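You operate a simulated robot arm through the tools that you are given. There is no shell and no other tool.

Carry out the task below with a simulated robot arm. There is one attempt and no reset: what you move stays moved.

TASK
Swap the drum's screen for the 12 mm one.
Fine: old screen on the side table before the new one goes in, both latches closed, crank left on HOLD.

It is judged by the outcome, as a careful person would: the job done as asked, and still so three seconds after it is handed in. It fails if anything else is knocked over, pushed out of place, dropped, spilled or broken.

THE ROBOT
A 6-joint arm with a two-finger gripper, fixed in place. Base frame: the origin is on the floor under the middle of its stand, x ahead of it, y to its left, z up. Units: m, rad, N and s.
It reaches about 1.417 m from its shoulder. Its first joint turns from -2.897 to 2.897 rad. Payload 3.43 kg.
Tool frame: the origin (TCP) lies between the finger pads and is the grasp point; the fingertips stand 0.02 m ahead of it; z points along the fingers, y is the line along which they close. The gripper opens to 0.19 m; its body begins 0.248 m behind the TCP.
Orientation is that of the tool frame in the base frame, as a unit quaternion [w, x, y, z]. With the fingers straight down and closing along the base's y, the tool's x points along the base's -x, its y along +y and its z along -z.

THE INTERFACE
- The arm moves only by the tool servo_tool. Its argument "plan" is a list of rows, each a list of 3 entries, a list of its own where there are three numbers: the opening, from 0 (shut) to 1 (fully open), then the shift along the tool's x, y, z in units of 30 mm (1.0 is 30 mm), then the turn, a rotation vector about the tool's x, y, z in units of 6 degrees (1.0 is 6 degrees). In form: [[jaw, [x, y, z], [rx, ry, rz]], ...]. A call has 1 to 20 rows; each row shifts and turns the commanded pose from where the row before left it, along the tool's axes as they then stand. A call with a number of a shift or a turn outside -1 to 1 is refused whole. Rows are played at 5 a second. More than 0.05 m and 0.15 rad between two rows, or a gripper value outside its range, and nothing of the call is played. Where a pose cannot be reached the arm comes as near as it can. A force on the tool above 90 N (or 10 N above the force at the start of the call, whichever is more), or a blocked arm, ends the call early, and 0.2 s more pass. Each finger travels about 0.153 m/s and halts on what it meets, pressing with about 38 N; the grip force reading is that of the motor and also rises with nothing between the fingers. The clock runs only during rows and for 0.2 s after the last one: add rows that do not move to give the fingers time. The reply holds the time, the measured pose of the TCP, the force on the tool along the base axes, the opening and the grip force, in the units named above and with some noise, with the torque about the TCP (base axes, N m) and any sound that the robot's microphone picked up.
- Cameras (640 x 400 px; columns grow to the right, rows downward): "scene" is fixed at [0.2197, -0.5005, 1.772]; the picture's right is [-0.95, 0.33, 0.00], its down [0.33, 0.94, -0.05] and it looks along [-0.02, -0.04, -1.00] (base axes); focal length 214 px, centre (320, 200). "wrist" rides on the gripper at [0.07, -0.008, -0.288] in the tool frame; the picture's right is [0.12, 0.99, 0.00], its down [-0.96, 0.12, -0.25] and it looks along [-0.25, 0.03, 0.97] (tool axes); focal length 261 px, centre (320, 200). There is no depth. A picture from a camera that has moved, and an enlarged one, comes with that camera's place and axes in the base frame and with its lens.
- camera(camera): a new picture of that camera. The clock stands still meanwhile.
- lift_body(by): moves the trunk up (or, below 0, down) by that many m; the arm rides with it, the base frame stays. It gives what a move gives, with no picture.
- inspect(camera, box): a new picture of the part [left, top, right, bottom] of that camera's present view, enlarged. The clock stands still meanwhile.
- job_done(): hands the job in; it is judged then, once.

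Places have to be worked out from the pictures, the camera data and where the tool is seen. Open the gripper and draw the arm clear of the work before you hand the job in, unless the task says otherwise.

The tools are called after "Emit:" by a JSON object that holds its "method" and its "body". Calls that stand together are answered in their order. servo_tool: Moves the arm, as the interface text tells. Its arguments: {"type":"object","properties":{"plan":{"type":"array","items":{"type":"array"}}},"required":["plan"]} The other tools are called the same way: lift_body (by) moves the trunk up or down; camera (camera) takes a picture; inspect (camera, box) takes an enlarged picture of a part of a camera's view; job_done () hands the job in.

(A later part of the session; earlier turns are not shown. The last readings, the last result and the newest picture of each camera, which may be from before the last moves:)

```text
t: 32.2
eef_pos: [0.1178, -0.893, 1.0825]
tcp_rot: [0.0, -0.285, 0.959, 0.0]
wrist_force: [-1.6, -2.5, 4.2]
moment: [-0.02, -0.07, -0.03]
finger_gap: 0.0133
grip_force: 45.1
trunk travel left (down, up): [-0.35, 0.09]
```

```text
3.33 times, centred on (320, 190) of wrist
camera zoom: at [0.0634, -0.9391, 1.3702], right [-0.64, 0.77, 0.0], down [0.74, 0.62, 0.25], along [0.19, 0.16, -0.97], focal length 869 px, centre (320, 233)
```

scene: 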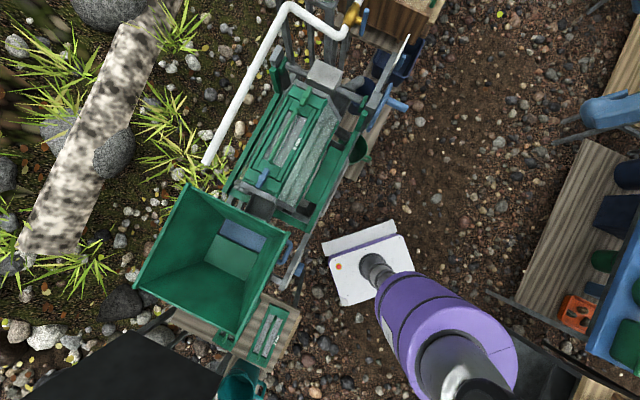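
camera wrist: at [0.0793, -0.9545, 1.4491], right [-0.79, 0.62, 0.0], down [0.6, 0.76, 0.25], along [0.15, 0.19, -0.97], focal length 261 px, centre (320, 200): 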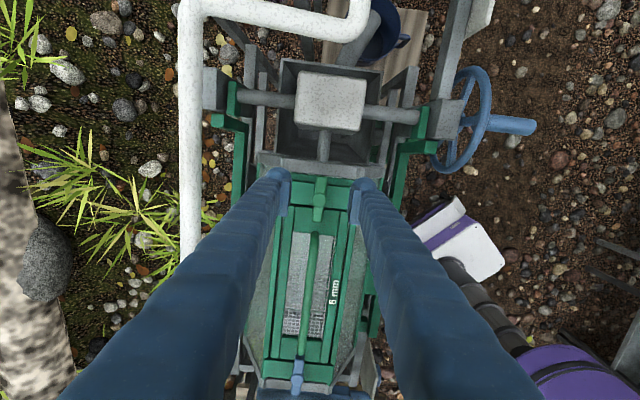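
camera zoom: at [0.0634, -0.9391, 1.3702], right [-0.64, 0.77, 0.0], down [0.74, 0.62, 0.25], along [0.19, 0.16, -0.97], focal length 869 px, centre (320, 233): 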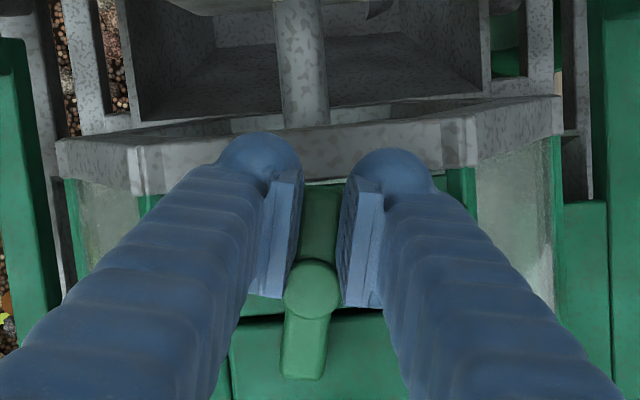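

The latch turns freely with the hand (low force). I continue turning, 42° more, then check.

Emit:
{"method": "servo_tool", "body": {"plan": [[0.0, [-0.005, 0.094, 0], [0, 0, 1]], [0.0, [-0.005, 0.094, 0], [0, 0, 1]], [0.0, [-0.005, 0.094, 0], [0, 0, 1]], [0.0, [-0.005, 0.094, 0], [0, 0, 1]], [0.0, [-0.005, 0.094, 0], [0, 0, 1]], [0.0, [-0.005, 0.094, 0], [0, 0, 1]], [0.0, [-0.005, 0.094, 0], [0, 0, 1]], [0.0, [0, 0, 0], [0, 0, 0]]]}}

Emit:
{"method": "inspect", "body": {"camera": "wrist", "box": [240, 130, 400, 250]}}

```text
t: 34.0
eef_pos: [0.1126, -0.8731, 1.0824]
tcp_rot: [0.001, 0.078, 0.997, -0.001]
wrist_force: [-6.6, 3.7, 23.1]
moment: [0.12, 0.42, 0.1]
finger_gap: 0.0122
grip_force: 44.6
trunk travel left (down, up): [-0.35, 0.09]
```

```text
3.33 times, centred on (320, 190) of wrist
camera zoom: at [0.0418, -0.8707, 1.3713], right [0.04, 1.0, 0.0], down [0.97, -0.04, 0.25], along [0.25, -0.01, -0.97], focal length 869 px, centre (320, 233)
```

zoom: 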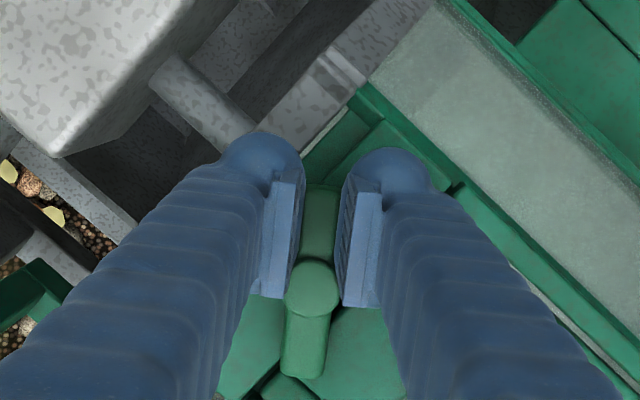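

An upward 23 N push appeared. I pause and look from the scene camera to see what a fingertip may be touching.

Emit:
{"method": "inspect", "body": {"camera": "scene", "box": [280, 60, 350, 120]}}

Emit:
{"method": "servo_tool", "body": {"plan": [[0.0, [0, 0, 0], [0, 0, 0]]]}}

```text
6.67 times, centred on (315, 90) of scene
camera zoom: at [0.2197, -0.5005, 1.772], right [-0.95, 0.33, 0.0], down [0.33, 0.94, -0.05], along [-0.02, -0.04, -1.0], focal length 1430 px, centre (353, 933)
```

zoom: 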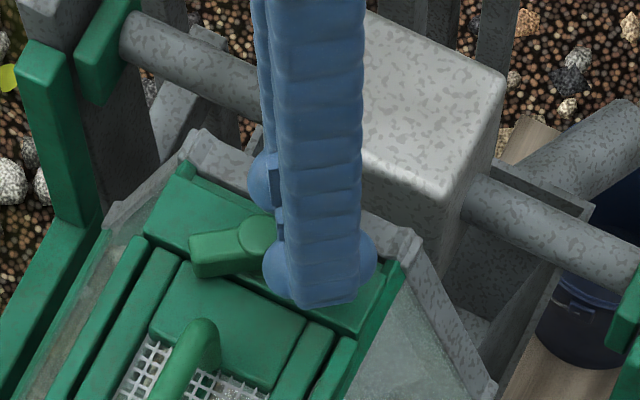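

```text
t: 34.4
eef_pos: [0.1138, -0.8732, 1.0827]
tcp_rot: [0.0, 0.077, 0.997, 0.0]
wrist_force: [-6.9, 2.8, 25.1]
moment: [0.03, 0.25, 0.07]
finger_gap: 0.0123
grip_force: 45.2
trunk travel left (down, up): [-0.35, 0.09]
```

The upward force is centred on the grip, which suggests the pads are squeezing the bar's rounded top edge. I lower 1.5 mm as a test and re-read the force.

Emit:
{"method": "servo_tool", "body": {"plan": [[0.0, [0, 0, 0.05], [0, 0, 0]], [0.0, [0, 0, 0], [0, 0, 0]]]}}

```text
t: 35.0
eef_pos: [0.1127, -0.8735, 1.0827]
tcp_rot: [0.001, 0.077, 0.997, -0.002]
wrist_force: [-5.5, 1.6, 39.7]
moment: [-0.09, -0.23, 0.07]
finger_gap: 0.0121
grip_force: 44.8
trunk travel left (down, up): [-0.35, 0.09]
```

Force grew with stiffness, so either the grip is locked vertically or a tip touches. I open the jaws slightly to see whether the force vanishes.

Emit:
{"method": "servo_tool", "body": {"plan": [[0.15, [0, 0, 0], [0, 0, 0]], [0.15, [0, 0, 0], [0, 0, 0]]]}}

Emit:
{"method": "inspect", "body": {"camera": "wrist", "box": [240, 130, 400, 250]}}

```text
t: 35.6
eef_pos: [0.1136, -0.8731, 1.078]
tcp_rot: [0.0, 0.078, 0.997, 0.001]
wrist_force: [-0.4, -0.2, 0.4]
moment: [0.0, -0.01, -0.02]
finger_gap: 0.0287
grip_force: 0.0
trunk travel left (down, up): [-0.35, 0.09]
```

```text
3.33 times, centred on (320, 190) of wrist
camera zoom: at [0.0433, -0.8727, 1.3665], right [0.04, 1.0, 0.0], down [0.97, -0.04, 0.25], along [0.25, -0.01, -0.97], focal length 869 px, centre (320, 233)
```

zoom: 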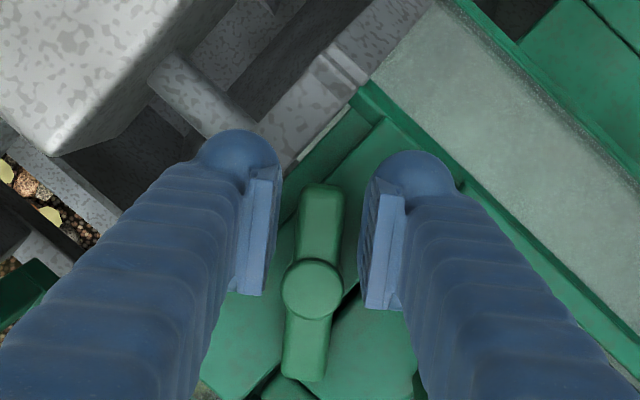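

No contact once released — the grip had just been locked slightly high. I re-grip at this slightly lower height and turn the remaining 36°.

Emit:
{"method": "servo_tool", "body": {"plan": [[0.0, [0, 0, 0], [0, 0, 0]], [0.0, [0, 0, 0], [0, 0, 0]], [0.0, [-0.005, 0.094, 0], [0, 0, 1]], [0.0, [-0.005, 0.094, 0], [0, 0, 1]], [0.0, [-0.005, 0.094, 0], [0, 0, 1]], [0.0, [0, 0, 0], [0, 0, 0]]]}}

```text
t: 37.0
eef_pos: [0.1149, -0.8642, 1.0804]
tcp_rot: [0.0, 0.233, 0.972, 0.0]
wrist_force: [-4.7, 3.6, 2.9]
moment: [0.3, 0.68, 0.09]
finger_gap: 0.0151
grip_force: 45.6
trunk travel left (down, up): [-0.35, 0.09]
```

Low force; I turn the last 18°.

Emit:
{"method": "servo_tool", "body": {"plan": [[0.0, [-0.005, 0.094, 0], [0, 0, 1]], [0.0, [-0.005, 0.094, 0], [0, 0, 1]], [0.0, [-0.005, 0.094, 0], [0, 0, 1]], [0.0, [0, 0, 0], [0, 0, 0]]]}}

Emit:
{"method": "inspect", "body": {"camera": "wrist", "box": [240, 130, 400, 250]}}

Emit:
{"method": "inspect", "body": {"camera": "scene", "box": [280, 60, 350, 120]}}

```text
t: 38.0
eef_pos: [0.1204, -0.8586, 1.0808]
tcp_rot: [0.001, 0.382, 0.924, 0.0]
wrist_force: [-8.1, 4.0, 8.0]
moment: [0.5, 0.66, 0.02]
finger_gap: 0.0149
grip_force: 45.3
trunk travel left (down, up): [-0.35, 0.09]
```

```text
3.33 times, centred on (320, 190) of wrist
camera zoom: at [0.0643, -0.8153, 1.3689], right [0.62, 0.79, 0.0], down [0.76, -0.6, 0.25], along [0.2, -0.15, -0.97], focal length 869 px, centre (320, 233)
```

zoom: 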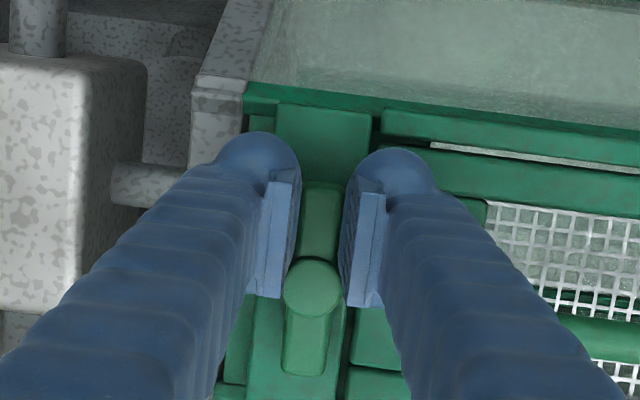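

```text
6.67 times, centred on (315, 90) of scene
camera zoom: at [0.2197, -0.5005, 1.772], right [-0.95, 0.33, 0.0], down [0.33, 0.94, -0.05], along [-0.02, -0.04, -1.0], focal length 1430 px, centre (353, 933)
```

zoom: 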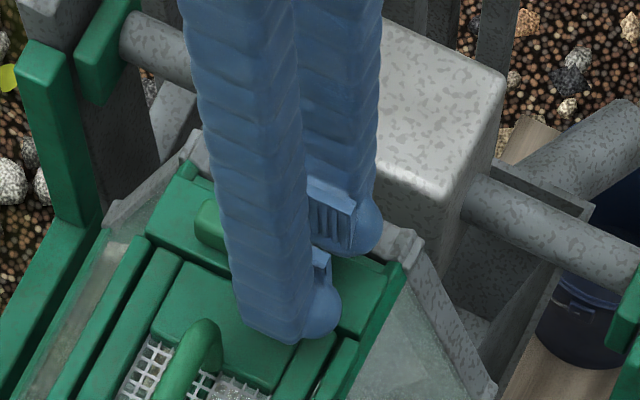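

The green latch is now turned 90°, lying along the crosspiece (clear of the screen). I open slightly, rise, and check it stays.

Emit:
{"method": "servo_tool", "body": {"plan": [[0.14, [0, 0, 0], [0, 0, 0]], [0.14, [0, 0, 0], [0, 0, 0]], [0.14, [0, 0, -0.5], [0, 0, 0]], [0.14, [0, 0, -1], [0, 0, 0]], [0.14, [0, 0, -1], [0, 0, 0]], [0.14, [0, 0, -1], [0, 0, 0]], [0.2, [0, 0, 0], [0, 0, 0]]]}}

Emit:
{"method": "inspect", "body": {"camera": "wrist", "box": [230, 120, 410, 250]}}

```text
t: 39.6
eef_pos: [0.1212, -0.8584, 1.1846]
tcp_rot: [0.0, 0.381, 0.924, 0.0]
wrist_force: [-0.4, -0.3, 0.1]
moment: [0.0, 0.0, 0.01]
finger_gap: 0.0382
grip_force: 0.0
trunk travel left (down, up): [-0.35, 0.09]
```

```text
3.08 times, centred on (320, 185) of wrist
camera zoom: at [0.0656, -0.8154, 1.473], right [0.62, 0.79, 0.0], down [0.76, -0.6, 0.25], along [0.19, -0.15, -0.97], focal length 802 px, centre (320, 246)
```

zoom: 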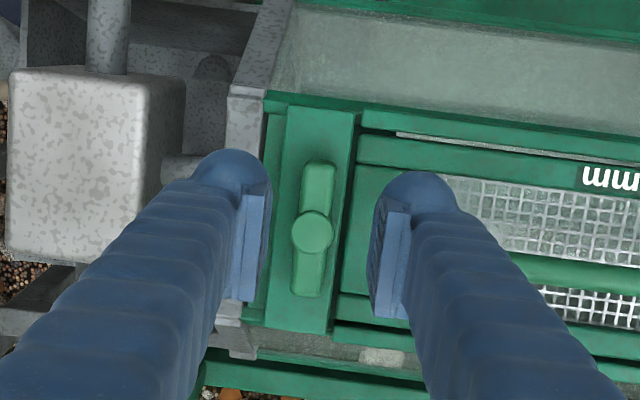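

Green latch stays open. Next: rise, turn the hand back 90°, and go to the blue latch's outer arm (hub ≈ (0.371, -0.647)).

Emit:
{"method": "servo_tool", "body": {"plan": [[0.2, [0, 0, -1], [0, 0, 0]], [0.3, [0, 0, -1], [0, 0, 0]], [0.35, [0, 0, 0], [0, 0, -1]], [0.35, [0, 0, 0], [0, 0, -1]], [0.35, [0, 0, 0], [0, 0, -1]], [0.35, [0, 0, 0], [0, 0, -1]], [0.35, [0, 0, 0], [0, 0, -1]], [0.35, [0, 0, 0], [0, 0, -1]], [0.35, [0, 0, 0], [0, 0, -1]], [0.35, [0, 0, 0], [0, 0, -1]], [0.35, [0, 0, 0], [0, 0, -1]], [0.35, [0, 0, 0], [0, 0, -1]], [0.35, [0, 0, 0], [0, 0, -1]], [0.35, [0, 0, 0], [0, 0, -1]], [0.35, [0, 0, 0], [0, 0, -1]], [0.35, [0, 0, 0], [0, 0, -1]], [0.35, [0, 0, 0], [0, 0, -1]]]}}

Emit:
{"method": "servo_tool", "body": {"plan": [[0.35, [-0.981, -0.074, 0], [0, 0, 0]], [0.35, [-0.981, -0.074, 0], [0, 0, 0]], [0.35, [-0.981, -0.074, 0], [0, 0, 0]], [0.35, [-0.981, -0.074, 0], [0, 0, 0]], [0.35, [-0.981, -0.074, 0], [0, 0, 0]], [0.35, [-0.981, -0.074, 0], [0, 0, 0]], [0.35, [-0.981, -0.074, 0], [0, 0, 0]], [0.35, [-0.981, -0.074, 0], [0, 0, 0]], [0.35, [-0.981, -0.074, 0], [0, 0, 0]], [0.35, [-0.981, -0.074, 0], [0, 0, 0]], [0.35, [-0.981, -0.074, 0], [0, 0, 0]], [0.35, [-0.981, -0.074, 0], [0, 0, 0]], [0.35, [0, 0, 0], [0, 0, 0]]]}}

Emit:
{"method": "camera", "body": {"camera": "wrist"}}

Emit:
{"method": "inspect", "body": {"camera": "wrist", "box": [240, 100, 400, 220]}}

```text
t: 43.2
eef_pos: [0.1198, -0.8594, 1.2444]
tcp_rot: [0.0, -0.384, 0.923, -0.001]
wrist_force: [-1.3, 0.4, 0.1]
moment: [-0.02, -0.01, 0.01]
finger_gap: 0.0666
grip_force: 0.3
trunk travel left (down, up): [-0.35, 0.09]
```

```text
t: 46.0
eef_pos: [0.3882, -0.6279, 1.245]
tcp_rot: [0.0, -0.384, 0.923, 0.001]
wrist_force: [0.1, -0.4, -0.3]
moment: [-0.01, -0.06, 0.0]
finger_gap: 0.0666
grip_force: 0.1
trunk travel left (down, up): [-0.35, 0.09]
```

```text
taken
camera wrist: at [0.3448, -0.6839, 1.5331], right [-0.79, 0.62, 0.0], down [0.6, 0.76, 0.25], along [0.15, 0.2, -0.97], focal length 261 px, centre (320, 200)
```

wrist: 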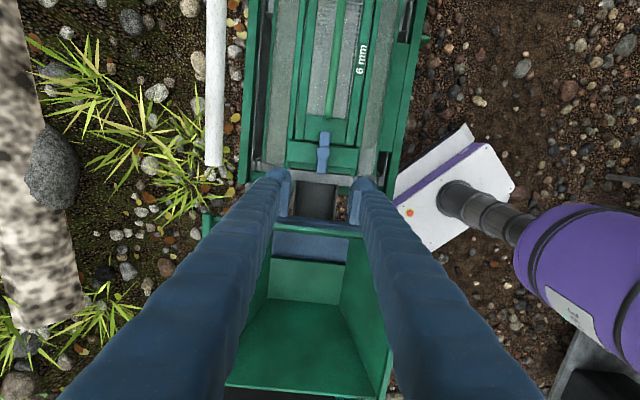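

```text
3.33 times, centred on (320, 160) of wrist
camera zoom: at [0.3448, -0.6839, 1.5331], right [-0.79, 0.62, 0.0], down [0.6, 0.76, 0.25], along [0.15, 0.2, -0.97], focal length 869 px, centre (320, 333)
```

zoom: 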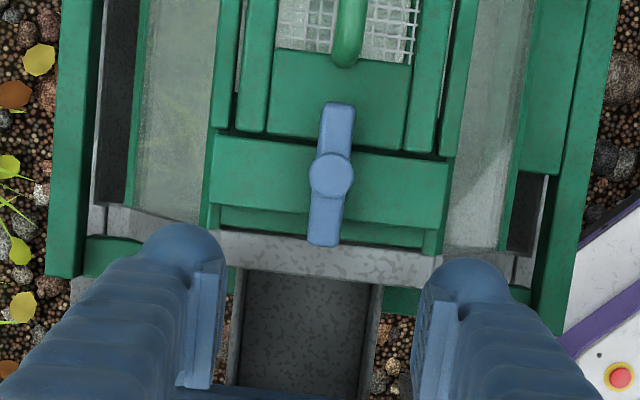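

The hub is 36 mm behind the TCP, so I shift 9 mm back and 2 mm sideways, then descend to z≈1.11 and verify.

Emit:
{"method": "servo_tool", "body": {"plan": [[0.35, [0.3, 0.067, 0], [0, 0, 0]], [0.35, [0, 0, 1], [0, 0, 0]], [0.35, [0, 0, 1], [0, 0, 0]], [0.35, [0, 0, 1], [0, 0, 0]], [0.35, [0, 0, 1], [0, 0, 0]], [0.35, [0, 0, 0.5], [0, 0, 0]], [0.35, [0, 0, 0], [0, 0, 0]]]}}

Emit:
{"method": "inspect", "body": {"camera": "wrist", "box": [240, 100, 400, 220]}}

Emit:
{"method": "inspect", "body": {"camera": "scene", "box": [210, 140, 330, 230]}}

```text
t: 47.6
eef_pos: [0.3816, -0.6321, 1.1101]
tcp_rot: [0.001, -0.384, 0.923, 0.001]
wrist_force: [0.4, -0.1, -0.3]
moment: [0.0, 0.01, 0.02]
finger_gap: 0.0669
grip_force: 0.0
trunk travel left (down, up): [-0.35, 0.09]
```

```text
3.33 times, centred on (320, 160) of wrist
camera zoom: at [0.3374, -0.6891, 1.3974], right [-0.79, 0.62, 0.0], down [0.6, 0.76, 0.25], along [0.15, 0.2, -0.97], focal length 869 px, centre (320, 333)
```

zoom: 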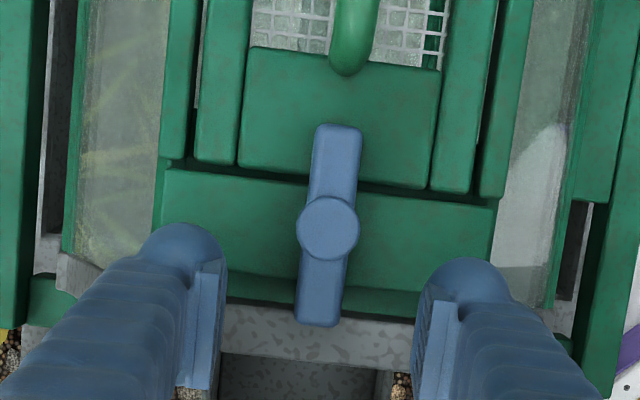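

```text
4.44 times, centred on (270, 185) of scene
camera zoom: at [0.2197, -0.5005, 1.772], right [-0.95, 0.33, 0.0], down [0.33, 0.94, -0.05], along [-0.02, -0.04, -1.0], focal length 953 px, centre (542, 267)
```

zoom: 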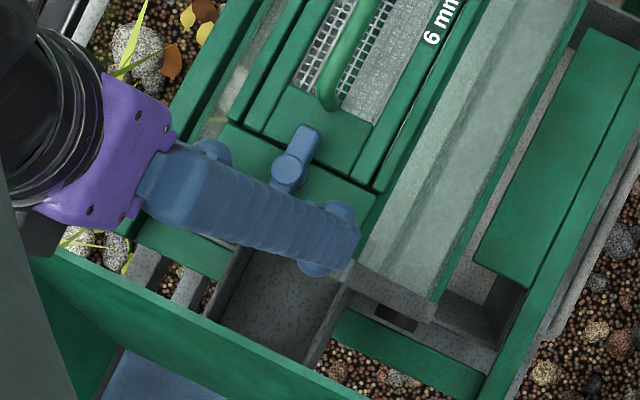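

Aligned: hub 27 mm behind the TCP and centred. I descend to z≈1.078 and grip.

Emit:
{"method": "servo_tool", "body": {"plan": [[0.35, [0, 0, 0.6], [0, 0, 0]], [0.35, [0, 0, 0.46], [0, 0, 0]], [0.35, [0, 0, 0], [0, 0, 0]], [0.35, [0, 0, 0], [0, 0, 0]], [0, [0, 0, 0], [0, 0, 0]], [0, [0, 0, 0], [0, 0, 0]], [0, [0, 0, 0], [0, 0, 0]]]}}

Emit:
{"method": "inspect", "body": {"camera": "wrist", "box": [240, 100, 400, 220]}}

```text
t: 48.2
eef_pos: [0.3856, -0.6371, 1.0925]
tcp_rot: [0.0, -0.383, 0.924, -0.009]
wrist_force: [-4.9, 8.4, 46.8]
moment: [0.95, 1.48, -0.97]
finger_gap: 0.0757
grip_force: 7.8
trunk travel left (down, up): [-0.35, 0.09]
stopped in row 3: the force on the tool passed its limit at 100 N (the readings are from after the stop); the commanded pose is now the measured one
```

```text
3.33 times, centred on (320, 160) of wrist
camera zoom: at [0.3387, -0.6885, 1.3812], right [-0.79, 0.62, -0.02], down [0.6, 0.77, 0.24], along [0.16, 0.18, -0.97], focal length 869 px, centre (320, 333)
```

zoom: 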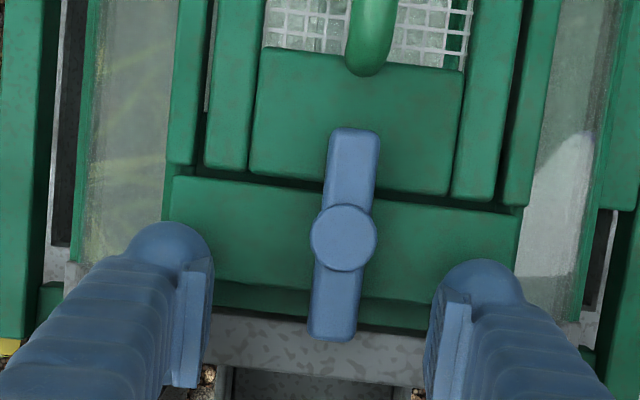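

A fingertip touched the crosspiece at tip height ≈1.072: the drum slopes, the blue (hopper) end is ~20 mm higher (about 3.7°). I back off upward right away and check that nothing shifted.

Emit:
{"method": "servo_tool", "body": {"plan": [[0.35, [0, 0, -0.5], [0, 0, 0]], [0.35, [0, 0, -0.5], [0, 0, 0]], [0.35, [0, 0, -0.5], [0, 0, 0]], [0.35, [0, 0, 0], [0, 0, 0]]]}}

Emit:
{"method": "inspect", "body": {"camera": "wrist", "box": [240, 100, 400, 220]}}

Emit:
{"method": "inspect", "body": {"camera": "scene", "box": [200, 40, 420, 230]}}

```text
t: 49.2
eef_pos: [0.3859, -0.6378, 1.1321]
tcp_rot: [0.0, -0.383, 0.924, -0.005]
wrist_force: [-0.2, -0.1, 0.3]
moment: [0.0, -0.01, -0.03]
finger_gap: 0.0667
grip_force: 0.0
trunk travel left (down, up): [-0.35, 0.09]
```

```text
3.33 times, centred on (320, 160) of wrist
camera zoom: at [0.339, -0.6913, 1.4201], right [-0.79, 0.62, -0.01], down [0.6, 0.76, 0.24], along [0.16, 0.18, -0.97], focal length 869 px, centre (320, 333)
```

zoom: 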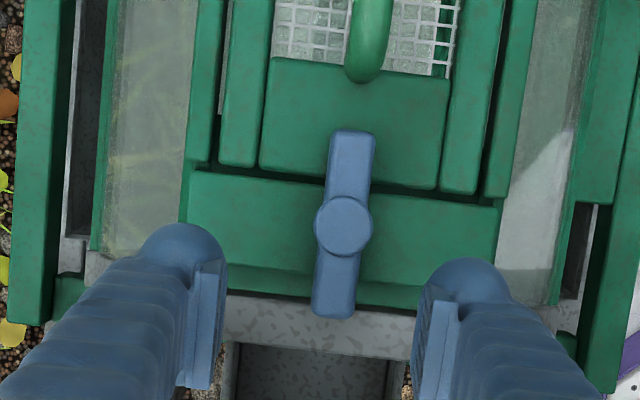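

```text
2.11 times, centred on (310, 135) of scene
camera zoom: at [0.2197, -0.5005, 1.772], right [-0.95, 0.33, 0.0], down [0.33, 0.94, -0.05], along [-0.02, -0.04, -1.0], focal length 452 px, centre (341, 337)
```

zoom: 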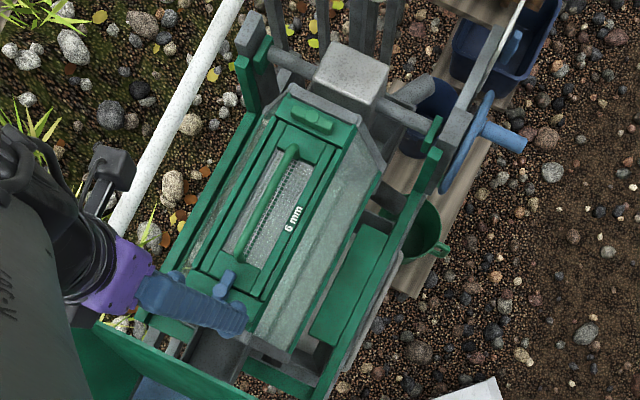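

Nothing has shifted. I tilt the hand 3.7° to match the drum's slope, correct the position over the blue hub (≈(0.361, -0.653)), and lower partway to re-check.

Emit:
{"method": "servo_tool", "body": {"plan": [[0.35, [0, 0, 0], [-0.088, -0.65, 0]], [0.35, [0.133, 0.23, 0], [0, 0, 0]], [0.35, [0, 0, 0.3], [0, 0, 0]], [0.35, [0, 0, 0.2], [0, 0, 0]], [0.35, [0, 0, 0], [0, 0, 0]]]}}

Emit:
{"method": "inspect", "body": {"camera": "wrist", "box": [240, 100, 400, 220]}}

```text
t: 50.5
eef_pos: [0.3771, -0.6336, 1.1184]
tcp_rot: [0.031, -0.383, 0.923, 0.011]
wrist_force: [-0.5, 0.4, -0.7]
moment: [-0.06, -0.01, 0.0]
finger_gap: 0.0664
grip_force: 0.0
trunk travel left (down, up): [-0.35, 0.09]
```

```text
3.33 times, centred on (320, 160) of wrist
camera zoom: at [0.3195, -0.7029, 1.4003], right [-0.79, 0.62, -0.01], down [0.58, 0.75, 0.31], along [0.2, 0.24, -0.95], focal length 869 px, centre (320, 333)
```

zoom: 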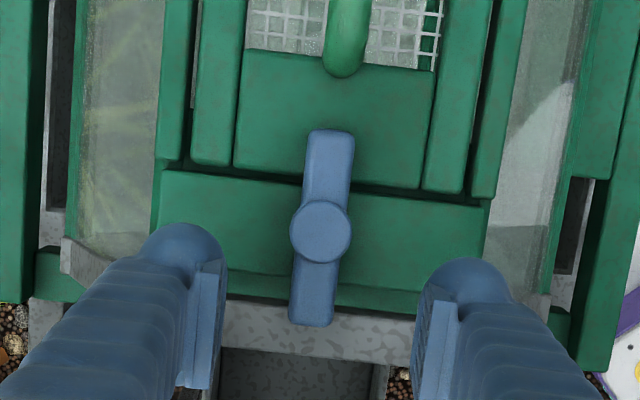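

The tilt matches and the hub is ~27 mm behind, 3 mm off laterally; I correct and lower the rest slowly, checking force.

Emit:
{"method": "servo_tool", "body": {"plan": [[0.35, [0, -0.08, 0.2], [0, 0, 0]], [0.35, [0, 0, 0.15], [0, 0, 0]], [0.35, [0, 0, 0.1], [0, 0, 0]], [0.35, [0, 0, 0], [0, 0, 0]]]}}

```text
t: 51.5
eef_pos: [0.3786, -0.6356, 1.104]
tcp_rot: [0.031, -0.384, 0.923, 0.011]
wrist_force: [-0.2, -0.1, 0.7]
moment: [0.01, 0.01, 0.0]
finger_gap: 0.0664
grip_force: 0.2
trunk travel left (down, up): [-0.35, 0.09]
```

No contact at z≈1.104. I lower 4 mm more and then close on the bar.

Emit:
{"method": "servo_tool", "body": {"plan": [[0.35, [0, 0, 0.07], [0, 0, 0]], [0.35, [0, 0, 0.06], [0, 0, 0]], [0.35, [0, 0, 0], [0, 0, 0]], [0.0, [0, 0, 0], [0, 0, 0]], [0.0, [0, 0, 0], [0, 0, 0]], [0.0, [0, 0, 0], [0, 0, 0]]]}}

Emit:
{"method": "inspect", "body": {"camera": "wrist", "box": [240, 100, 400, 220]}}

```text
t: 52.9
eef_pos: [0.3793, -0.6345, 1.0991]
tcp_rot: [0.03, -0.383, 0.923, 0.012]
wrist_force: [1.0, 0.0, -0.8]
moment: [0.0, -0.01, -0.01]
finger_gap: 0.0161
grip_force: 45.4
trunk travel left (down, up): [-0.35, 0.09]
```

```text
3.33 times, centred on (320, 160) of wrist
camera zoom: at [0.3223, -0.7047, 1.3824], right [-0.79, 0.62, -0.01], down [0.58, 0.75, 0.31], along [0.2, 0.24, -0.95], focal length 869 px, centre (320, 333)
```

zoom: 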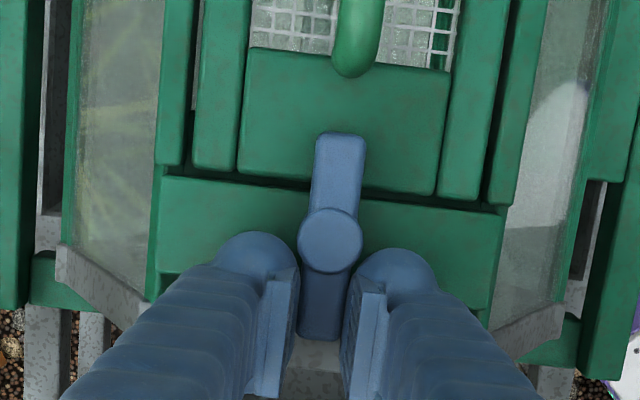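

Firm grip on the blue bar (16 mm). I turn 12° about its hub and read the forces.

Emit:
{"method": "servo_tool", "body": {"plan": [[0.0, [0.002, -0.047, 0], [0, 0, 0.5]], [0.0, [0.002, -0.047, 0], [0, 0, 0.5]], [0.0, [0.002, -0.047, 0], [0, 0, 0.5]], [0.0, [0.002, -0.047, 0], [0, 0, 0.5]], [0.0, [0, 0, 0], [0, 0, 0]]]}}

Emit:
{"method": "inspect", "body": {"camera": "wrist", "box": [240, 100, 400, 220]}}

```text
t: 54.0
eef_pos: [0.3832, -0.6401, 1.0997]
tcp_rot: [0.029, -0.285, 0.958, 0.014]
wrist_force: [3.1, 0.2, 1.5]
moment: [0.0, -0.08, 0.02]
finger_gap: 0.0157
grip_force: 45.3
trunk travel left (down, up): [-0.35, 0.09]
```

```text
3.33 times, centred on (320, 160) of wrist
camera zoom: at [0.3153, -0.6988, 1.3825], right [-0.64, 0.77, 0.0], down [0.73, 0.61, 0.31], along [0.24, 0.2, -0.95], focal length 869 px, centre (320, 333)
```

zoom: 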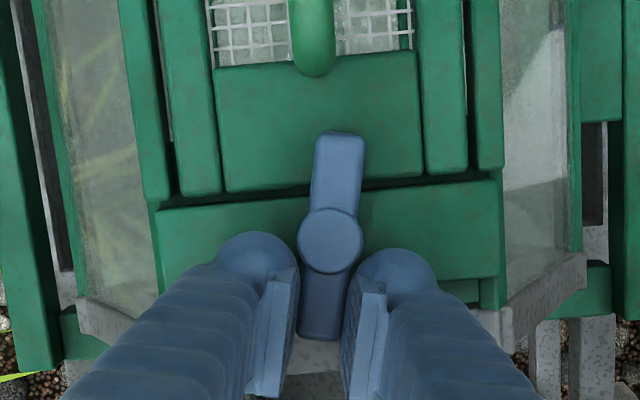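

Turning freely. I continue 42°, then check.

Emit:
{"method": "servo_tool", "body": {"plan": [[0.0, [0.005, -0.094, 0], [0, 0, 1]], [0.0, [0.005, -0.094, 0], [0, 0, 1]], [0.0, [0.005, -0.094, 0], [0, 0, 1]], [0.0, [0.005, -0.094, 0], [0, 0, 1]], [0.0, [0.005, -0.094, 0], [0, 0, 1]], [0.0, [0.005, -0.094, 0], [0, 0, 1]], [0.0, [0.005, -0.094, 0], [0, 0, 1]], [0.0, [0, 0, 0], [0, 0, 0]]]}}

Emit:
{"method": "inspect", "body": {"camera": "wrist", "box": [240, 100, 400, 220]}}

```text
t: 55.9
eef_pos: [0.387, -0.6592, 1.0997]
tcp_rot: [0.023, 0.077, 0.996, 0.024]
wrist_force: [0.1, -9.3, 8.4]
moment: [-0.25, -0.67, 0.22]
finger_gap: 0.016
grip_force: 44.8
trunk travel left (down, up): [-0.35, 0.09]
```

```text
3.33 times, centred on (320, 160) of wrist
camera zoom: at [0.3027, -0.67, 1.3832], right [0.04, 1.0, 0.04], down [0.96, -0.05, 0.29], along [0.29, 0.03, -0.96], focal length 869 px, centre (320, 333)
```

zoom: 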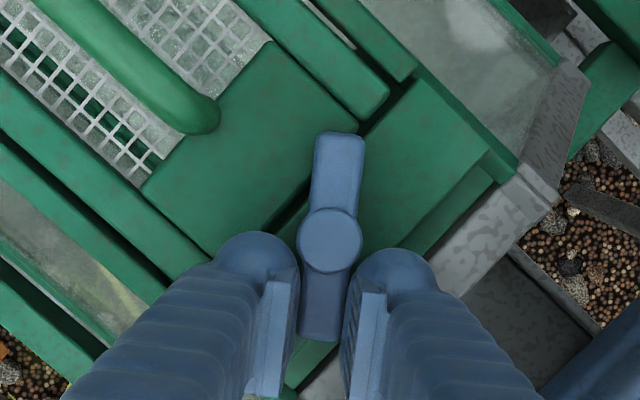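

Latch follows well, forces small. I turn the remaining 36°.

Emit:
{"method": "servo_tool", "body": {"plan": [[0.0, [0.005, -0.094, 0], [0, 0, 1]], [0.0, [0.005, -0.094, 0], [0, 0, 1]], [0.0, [0.005, -0.094, 0], [0, 0, 1]], [0.0, [0.005, -0.094, 0], [0, 0, 1]], [0.0, [0.005, -0.094, 0], [0, 0, 1]], [0.0, [0.005, -0.094, 0], [0, 0, 1]], [0.0, [0, 0, 0], [0, 0, 0]]]}}

Emit:
{"method": "inspect", "body": {"camera": "wrist", "box": [240, 100, 400, 220]}}

```text
t: 57.5
eef_pos: [0.3807, -0.6751, 1.0984]
tcp_rot: [0.014, 0.382, 0.923, 0.029]
wrist_force: [-5.2, -19.3, 7.7]
moment: [-0.11, 0.14, 0.48]
finger_gap: 0.0157
grip_force: 44.5
trunk travel left (down, up): [-0.35, 0.09]
```

```text
3.33 times, centred on (320, 160) of wrist
camera zoom: at [0.3099, -0.6446, 1.3847], right [0.62, 0.78, 0.06], down [0.75, -0.61, 0.26], along [0.24, -0.11, -0.96], focal length 869 px, centre (320, 333)
```

zoom: 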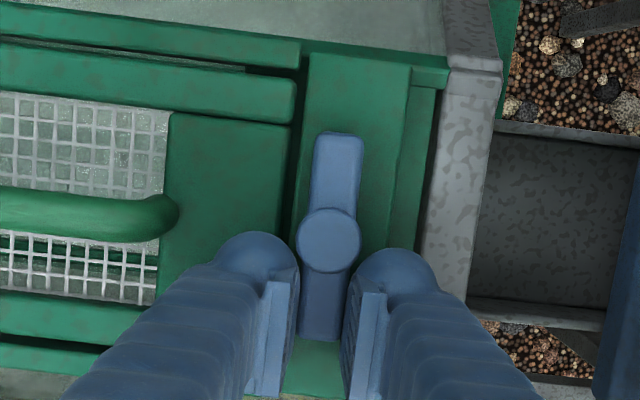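

The blue latch is turned 90° and lies along its crosspiece. I release slightly, rise, and look at both latches.

Emit:
{"method": "servo_tool", "body": {"plan": [[0.14, [0, 0, 0], [0, 0, 0]], [0.14, [0, 0, 0], [0, 0, 0]], [0.14, [0, 0, -0.5], [0, 0, 0]], [0.14, [0, 0, -1], [0, 0, 0]], [0.14, [0, 0, -1], [0, 0, 0]], [0.14, [0, 0, -1], [0, 0, 0]], [0.14, [0, 0, -1], [0, 0, 0]], [0.14, [0, 0, -1], [0, 0, 0]], [0.2, [0, 0, 0], [0, 0, 0]]]}}

Emit:
{"method": "camera", "body": {"camera": "wrist"}}

Emit:
{"method": "inspect", "body": {"camera": "scene", "box": [230, 60, 350, 200]}}

```text
t: 59.5
eef_pos: [0.3736, -0.68, 1.2626]
tcp_rot: [0.013, 0.381, 0.924, 0.03]
wrist_force: [0.3, -0.8, 0.3]
moment: [-0.01, 0.0, 0.01]
finger_gap: 0.0382
grip_force: 0.1
trunk travel left (down, up): [-0.35, 0.09]
```

```text
taken
camera wrist: at [0.3031, -0.6498, 1.5497], right [0.62, 0.79, 0.06], down [0.75, -0.61, 0.26], along [0.24, -0.11, -0.96], focal length 261 px, centre (320, 200)
```

wrist: 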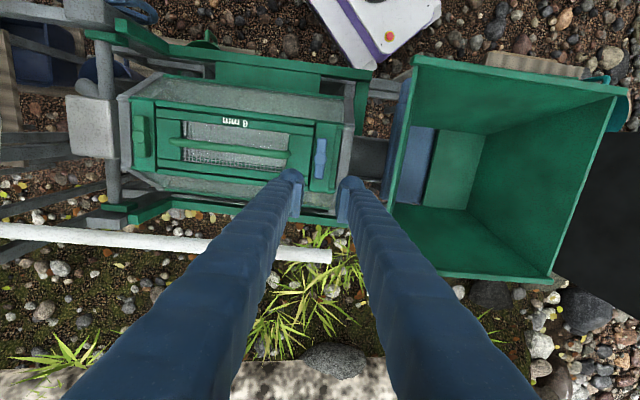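

```text
2.86 times, centred on (290, 130) of scene
camera zoom: at [0.2197, -0.5005, 1.772], right [-0.95, 0.33, 0.0], down [0.33, 0.94, -0.05], along [-0.02, -0.04, -1.0], focal length 613 px, centre (406, 400)
```

zoom: 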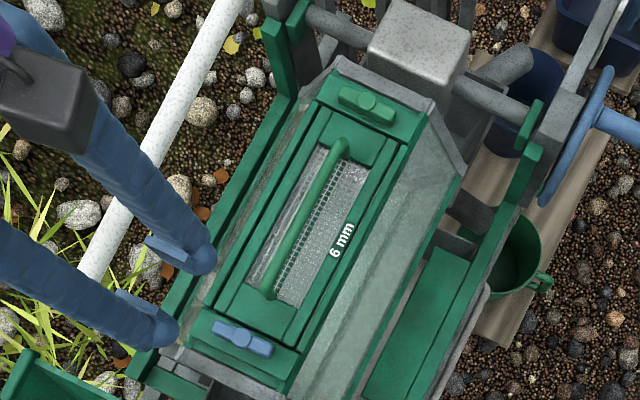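

Both latches are open. I turn the hand back 90° (keeping the tilt) and go above the 6 mm screen's handle centre (≈(0.251, -0.766)).

Emit:
{"method": "servo_tool", "body": {"plan": [[0.35, [0, 0, 0], [0, 0, -1]], [0.35, [0, 0, 0], [0, 0, -1]], [0.35, [0, 0, 0], [0, 0, -1]], [0.35, [0, 0, 0], [0, 0, -1]], [0.35, [0, 0, 0], [0, 0, -1]], [0.35, [0, 0, 0], [0, 0, -1]], [0.35, [0, 0, 0], [0, 0, -1]], [0.35, [0, 0, 0], [0, 0, -1]], [0.35, [0, 0, 0], [0, 0, -1]], [0.35, [0, 0, 0], [0, 0, -1]], [0.35, [0, 0, 0], [0, 0, -1]], [0.35, [0, 0, 0], [0, 0, -1]], [0.35, [0, 0, 0], [0, 0, -1]], [0.35, [0, 0, 0], [0, 0, -1]], [0.35, [0, 0, 0], [0, 0, -1]]]}}

Emit:
{"method": "servo_tool", "body": {"plan": [[0.35, [0.98, 0.173, -0.063], [0, 0, 0]], [0.35, [0.98, 0.173, -0.063], [0, 0, 0]], [0.35, [0.98, 0.173, -0.063], [0, 0, 0]], [0.35, [0.98, 0.173, -0.063], [0, 0, 0]], [0.35, [0.98, 0.173, -0.063], [0, 0, 0]], [0.35, [0, 0, 1], [0, 0, 0]], [0.35, [0, 0, 1], [0, 0, 0]], [0.35, [0, 0, 0], [0, 0, 0]]]}}

Emit:
{"method": "camera", "body": {"camera": "wrist"}}

Emit:
{"method": "inspect", "body": {"camera": "wrist", "box": [230, 70, 410, 290]}}

```text
t: 62.6
eef_pos: [0.3731, -0.6799, 1.2624]
tcp_rot: [0.03, -0.384, 0.923, 0.01]
wrist_force: [-0.2, 0.6, -0.7]
moment: [-0.03, 0.01, 0.0]
finger_gap: 0.0666
grip_force: 0.0
trunk travel left (down, up): [-0.35, 0.09]
```

```text
t: 64.5
eef_pos: [0.2538, -0.7635, 1.2016]
tcp_rot: [0.031, -0.383, 0.923, 0.011]
wrist_force: [-0.4, 1.0, 0.4]
moment: [0.05, -0.01, 0.0]
finger_gap: 0.0666
grip_force: 0.0
trunk travel left (down, up): [-0.35, 0.09]
```

```text
taken
camera wrist: at [0.1956, -0.8329, 1.485], right [-0.79, 0.62, -0.01], down [0.58, 0.75, 0.31], along [0.2, 0.24, -0.95], focal length 261 px, centre (320, 200)
```

wrist: 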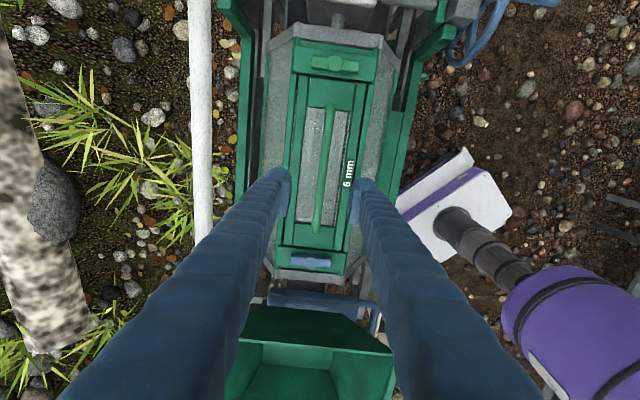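

```text
1.82 times, centred on (320, 180) of wrist
camera zoom: at [0.1956, -0.8329, 1.485], right [-0.79, 0.62, -0.01], down [0.58, 0.75, 0.31], along [0.2, 0.24, -0.95], focal length 474 px, centre (320, 236)
```

zoom: 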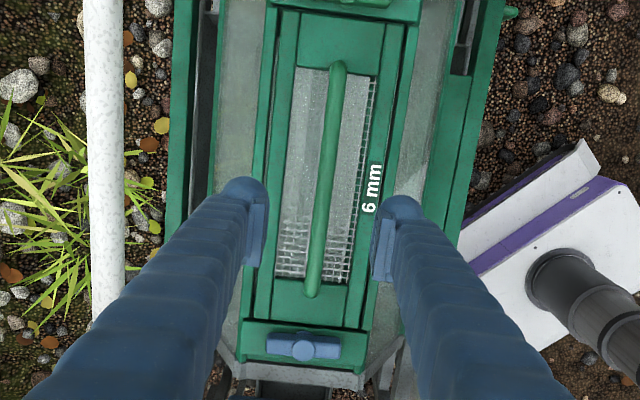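

The TCP is 11 mm too far along the axis and 3 mm off sideways; I correct and descend so the pads straddle the handle (TCP ≈1.100).

Emit:
{"method": "servo_tool", "body": {"plan": [[0.35, [0.367, 0.11, 0], [0, 0, 0]], [0.35, [0, 0, 1], [0, 0, 0]], [0.35, [0, 0, 1], [0, 0, 0]], [0.35, [0, 0, 0.7], [0, 0, 0]], [0.35, [0, 0, 0.4], [0, 0, 0]], [0.35, [0, 0, 0.2], [0, 0, 0]], [0.35, [0, 0, 0], [0, 0, 0]]]}}

Emit:
{"method": "inspect", "body": {"camera": "wrist", "box": [230, 100, 410, 290]}}

Emit:
{"method": "inspect", "body": {"camera": "scene", "box": [250, 90, 340, 190]}}

```text
t: 66.0
eef_pos: [0.2466, -0.7652, 1.1029]
tcp_rot: [0.03, -0.383, 0.923, 0.011]
wrist_force: [-0.1, -0.2, -0.3]
moment: [0.01, -0.04, 0.05]
finger_gap: 0.0668
grip_force: 0.0
trunk travel left (down, up): [-0.35, 0.09]
```

```text
2.11 times, centred on (320, 195) of wrist
camera zoom: at [0.1893, -0.8343, 1.386], right [-0.79, 0.62, -0.01], down [0.58, 0.75, 0.31], along [0.2, 0.24, -0.95], focal length 549 px, centre (320, 210)
```

zoom: 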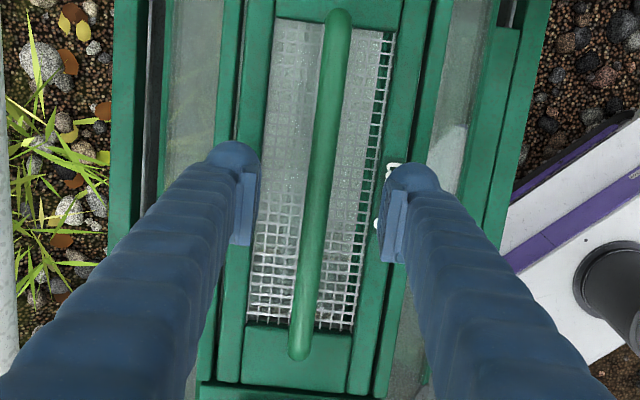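

```text
4.00 times, centred on (295, 140) of scene
camera zoom: at [0.2197, -0.5005, 1.772], right [-0.95, 0.33, 0.0], down [0.33, 0.94, -0.05], along [-0.02, -0.04, -1.0], focal length 858 px, centre (420, 440)
```

zoom: 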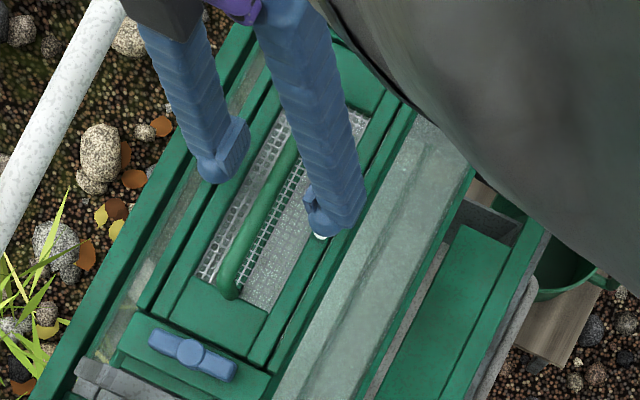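

Centred on the handle with no contact. I close the grip on it.

Emit:
{"method": "servo_tool", "body": {"plan": [[0.0, [0, 0, 0], [0, 0, 0]], [0.0, [0, 0, 0], [0, 0, 0]], [0.0, [0, 0, 0], [0, 0, 0]], [0.0, [0, 0, 0], [0, 0, 0]]]}}

Emit:
{"method": "inspect", "body": {"camera": "wrist", "box": [230, 100, 410, 290]}}

```text
t: 67.0
eef_pos: [0.2474, -0.7648, 1.1049]
tcp_rot: [0.03, -0.383, 0.923, 0.012]
wrist_force: [0.4, 1.0, 0.5]
moment: [0.06, -0.05, 0.04]
finger_gap: 0.0126
grip_force: 38.8
trunk travel left (down, up): [-0.35, 0.09]
```

```text
2.11 times, centred on (320, 195) of wrist
camera zoom: at [0.1893, -0.8344, 1.386], right [-0.79, 0.62, -0.01], down [0.58, 0.75, 0.31], along [0.2, 0.24, -0.95], focal length 549 px, centre (320, 210)
```

zoom: 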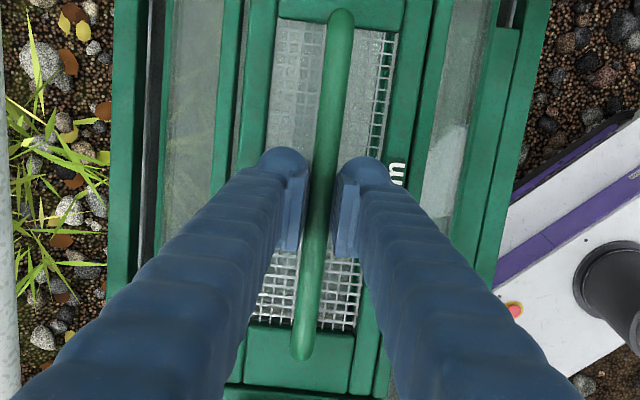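

Handle held (12.6 mm). I lift slowly along the drum normal, checking force for any snag.

Emit:
{"method": "servo_tool", "body": {"plan": [[0.0, [0, 0, -0.15], [0, 0, 0]], [0.0, [0, 0, -0.15], [0, 0, 0]], [0.0, [0, 0, -0.15], [0, 0, 0]], [0.0, [0, 0, -0.15], [0, 0, 0]], [0.0, [0, 0, 0], [0, 0, 0]]]}}

Emit:
{"method": "camera", "body": {"camera": "wrist"}}

```text
t: 68.2
eef_pos: [0.2467, -0.7659, 1.121]
tcp_rot: [0.031, -0.384, 0.923, 0.011]
wrist_force: [-0.7, -0.2, -3.6]
moment: [0.02, 0.0, -0.02]
finger_gap: 0.0126
grip_force: 38.2
trunk travel left (down, up): [-0.35, 0.09]
```

```text
taken
camera wrist: at [0.1889, -0.8353, 1.4042], right [-0.79, 0.62, -0.01], down [0.58, 0.75, 0.31], along [0.2, 0.24, -0.95], focal length 261 px, centre (320, 200)
```

wrist: 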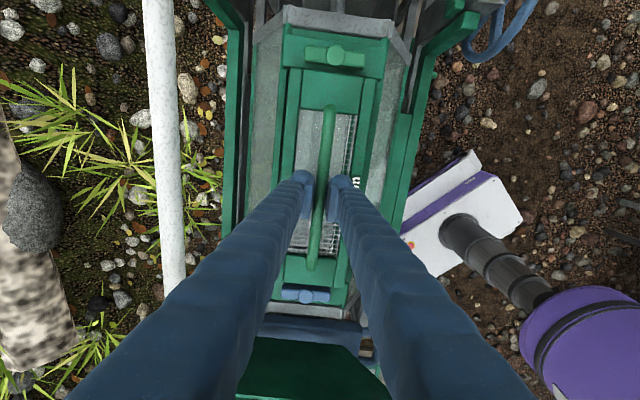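

The screen (about 0.37 kg) came free cleanly. I lift it well clear to z≈1.36.

Emit:
{"method": "servo_tool", "body": {"plan": [[0.0, [0, 0, -0.4], [0, 0, 0]], [0.0, [0, 0, -0.7], [0, 0, 0]], [0.0, [0, 0, -1], [0, 0, 0]], [0.0, [0, 0, -1], [0, 0, 0]], [0.0, [0, 0, -1], [0, 0, 0]], [0.0, [0, 0, -1], [0, 0, 0]], [0.0, [0, 0, -1], [0, 0, 0]], [0.0, [0, 0, -1], [0, 0, 0]], [0.0, [0, 0, -0.7], [0, 0, 0]], [0.0, [0, 0, -0.3], [0, 0, 0]], [0.0, [0, 0, 0], [0, 0, 0]]]}}

Emit:
{"method": "camera", "body": {"camera": "wrist"}}

Emit:
{"method": "camera", "body": {"camera": "scene"}}

```text
t: 70.7
eef_pos: [0.2354, -0.7769, 1.3654]
tcp_rot: [0.031, -0.383, 0.923, 0.012]
wrist_force: [0.1, -0.1, -3.0]
moment: [0.0, 0.0, -0.01]
finger_gap: 0.0128
grip_force: 38.3
trunk travel left (down, up): [-0.35, 0.09]
```

```text
taken
camera wrist: at [0.1777, -0.8466, 1.6468], right [-0.79, 0.62, -0.01], down [0.58, 0.75, 0.31], along [0.2, 0.24, -0.95], focal length 261 px, centre (320, 200)
```

wrist: 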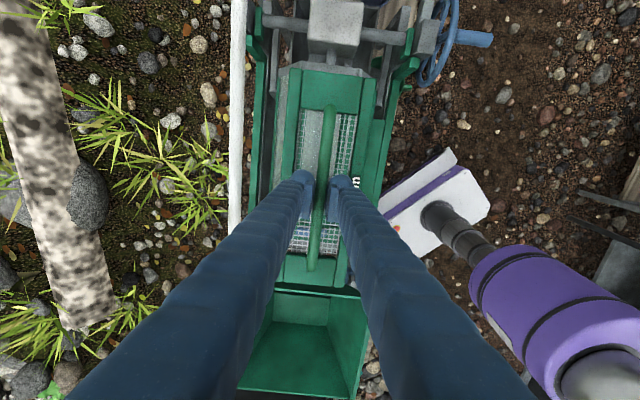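

```text
taken
```

scene: 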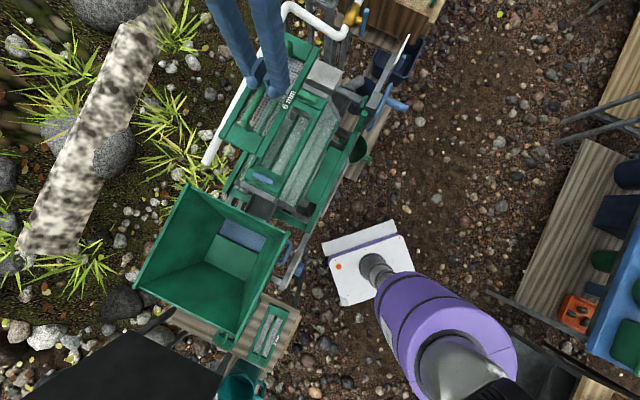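

The screen is clear of the drum. I level the hand and carry the old screen along the drum axis, above the hopper, toward the free slot on the side table at about (0.867, -0.249).

Emit:
{"method": "servo_tool", "body": {"plan": [[0.0, [0, 0, 0], [0, 0.63, 0]], [0.0, [-0.5, -0.045, 0], [0, 0, 0]], [0.0, [-0.976, -0.0873, 0], [0, 0, 0]], [0.0, [-0.976, -0.0873, 0], [0, 0, 0]], [0.0, [-0.976, -0.0873, 0], [0, 0, 0]], [0.0, [-0.976, -0.0873, 0], [0, 0, 0]], [0.0, [-0.976, -0.0873, 0], [0, 0, 0]], [0.0, [-0.976, -0.0873, 0], [0, 0, 0]], [0.0, [-0.976, -0.0873, 0], [0, 0, 0]], [0.0, [-0.976, -0.0873, 0], [0, 0, 0]], [0.0, [-0.976, -0.0873, 0], [0, 0, 0]], [0.0, [-0.976, -0.0873, 0], [0, 0, 0]], [0.0, [-0.976, -0.0873, 0], [0, 0, 0]], [0.0, [-0.976, -0.0873, 0], [0, 0, 0]], [0.0, [-0.5, -0.045, 0], [0, 0, 0]], [0.0, [0, 0, 0], [0, 0, 0]]]}}

Emit:
{"method": "camera", "body": {"camera": "scene"}}

```text
t: 74.0
eef_pos: [0.5299, -0.5299, 1.3622]
tcp_rot: [0.0, -0.383, 0.924, -0.001]
wrist_force: [0.0, 0.4, -3.2]
moment: [0.02, 0.01, -0.63]
finger_gap: 0.0115
grip_force: 37.5
trunk travel left (down, up): [-0.35, 0.09]
```

```text
taken
```

scene: 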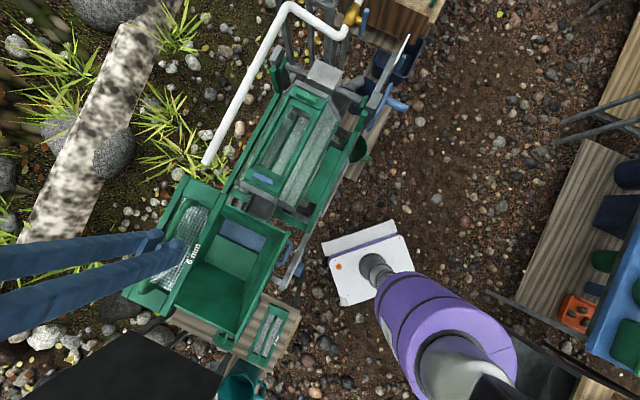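

Moment about z reads -0.63 with no side force; I check with the wrist camera that the screen still sits straight in the grip.

Emit:
{"method": "camera", "body": {"camera": "wrist"}}

Emit:
{"method": "servo_tool", "body": {"plan": [[0.0, [0, 0, 0], [0, 0, 0]], [0.0, [0, 0, 0], [0, 0, 0]]]}}

```text
taken
camera wrist: at [0.485, -0.586, 1.6514], right [-0.79, 0.62, 0.0], down [0.6, 0.76, 0.25], along [0.15, 0.19, -0.97], focal length 261 px, centre (320, 200)
```

wrist: 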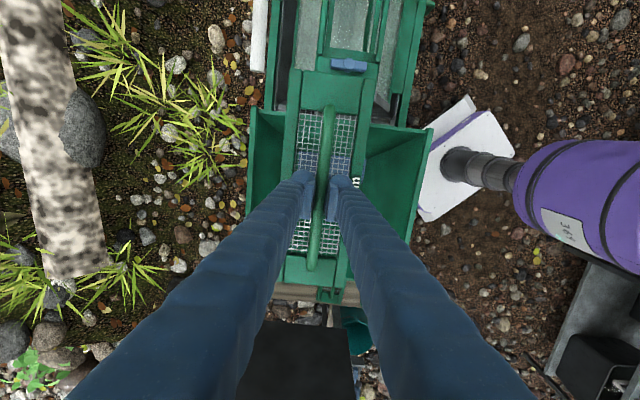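

```text
t: 74.7
eef_pos: [0.5293, -0.5309, 1.3631]
tcp_rot: [-0.001, -0.383, 0.924, -0.001]
wrist_force: [0.4, -0.5, -3.5]
moment: [0.04, -0.01, -0.66]
finger_gap: 0.0113
grip_force: 38.4
trunk travel left (down, up): [-0.35, 0.09]
```

Emit:
{"method": "inspect", "body": {"camera": "scene", "box": [110, 160, 310, 340]}}

Emit:
{"method": "inspect", "body": {"camera": "wrist", "box": [220, 50, 440, 310]}}

```text
2.22 times, centred on (210, 250) of scene
camera zoom: at [0.2197, -0.5005, 1.772], right [-0.95, 0.33, 0.0], down [0.33, 0.94, -0.05], along [-0.02, -0.04, -1.0], focal length 477 px, centre (564, 89)
```

zoom: 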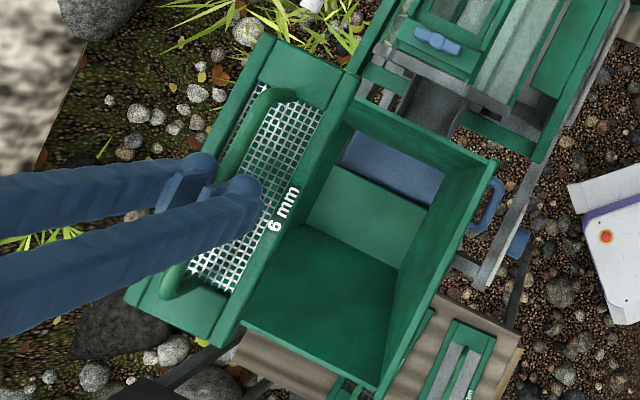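

```text
1.54 times, centred on (330, 180) of wrist
camera zoom: at [0.4852, -0.586, 1.6514], right [-0.79, 0.62, 0.0], down [0.6, 0.76, 0.25], along [0.15, 0.19, -0.97], focal length 401 px, centre (305, 231)
```

zoom: 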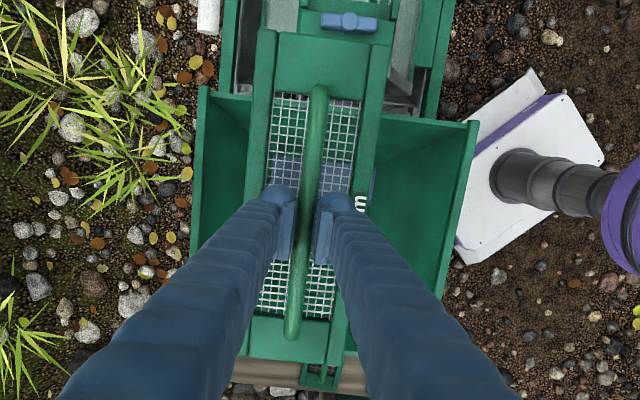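

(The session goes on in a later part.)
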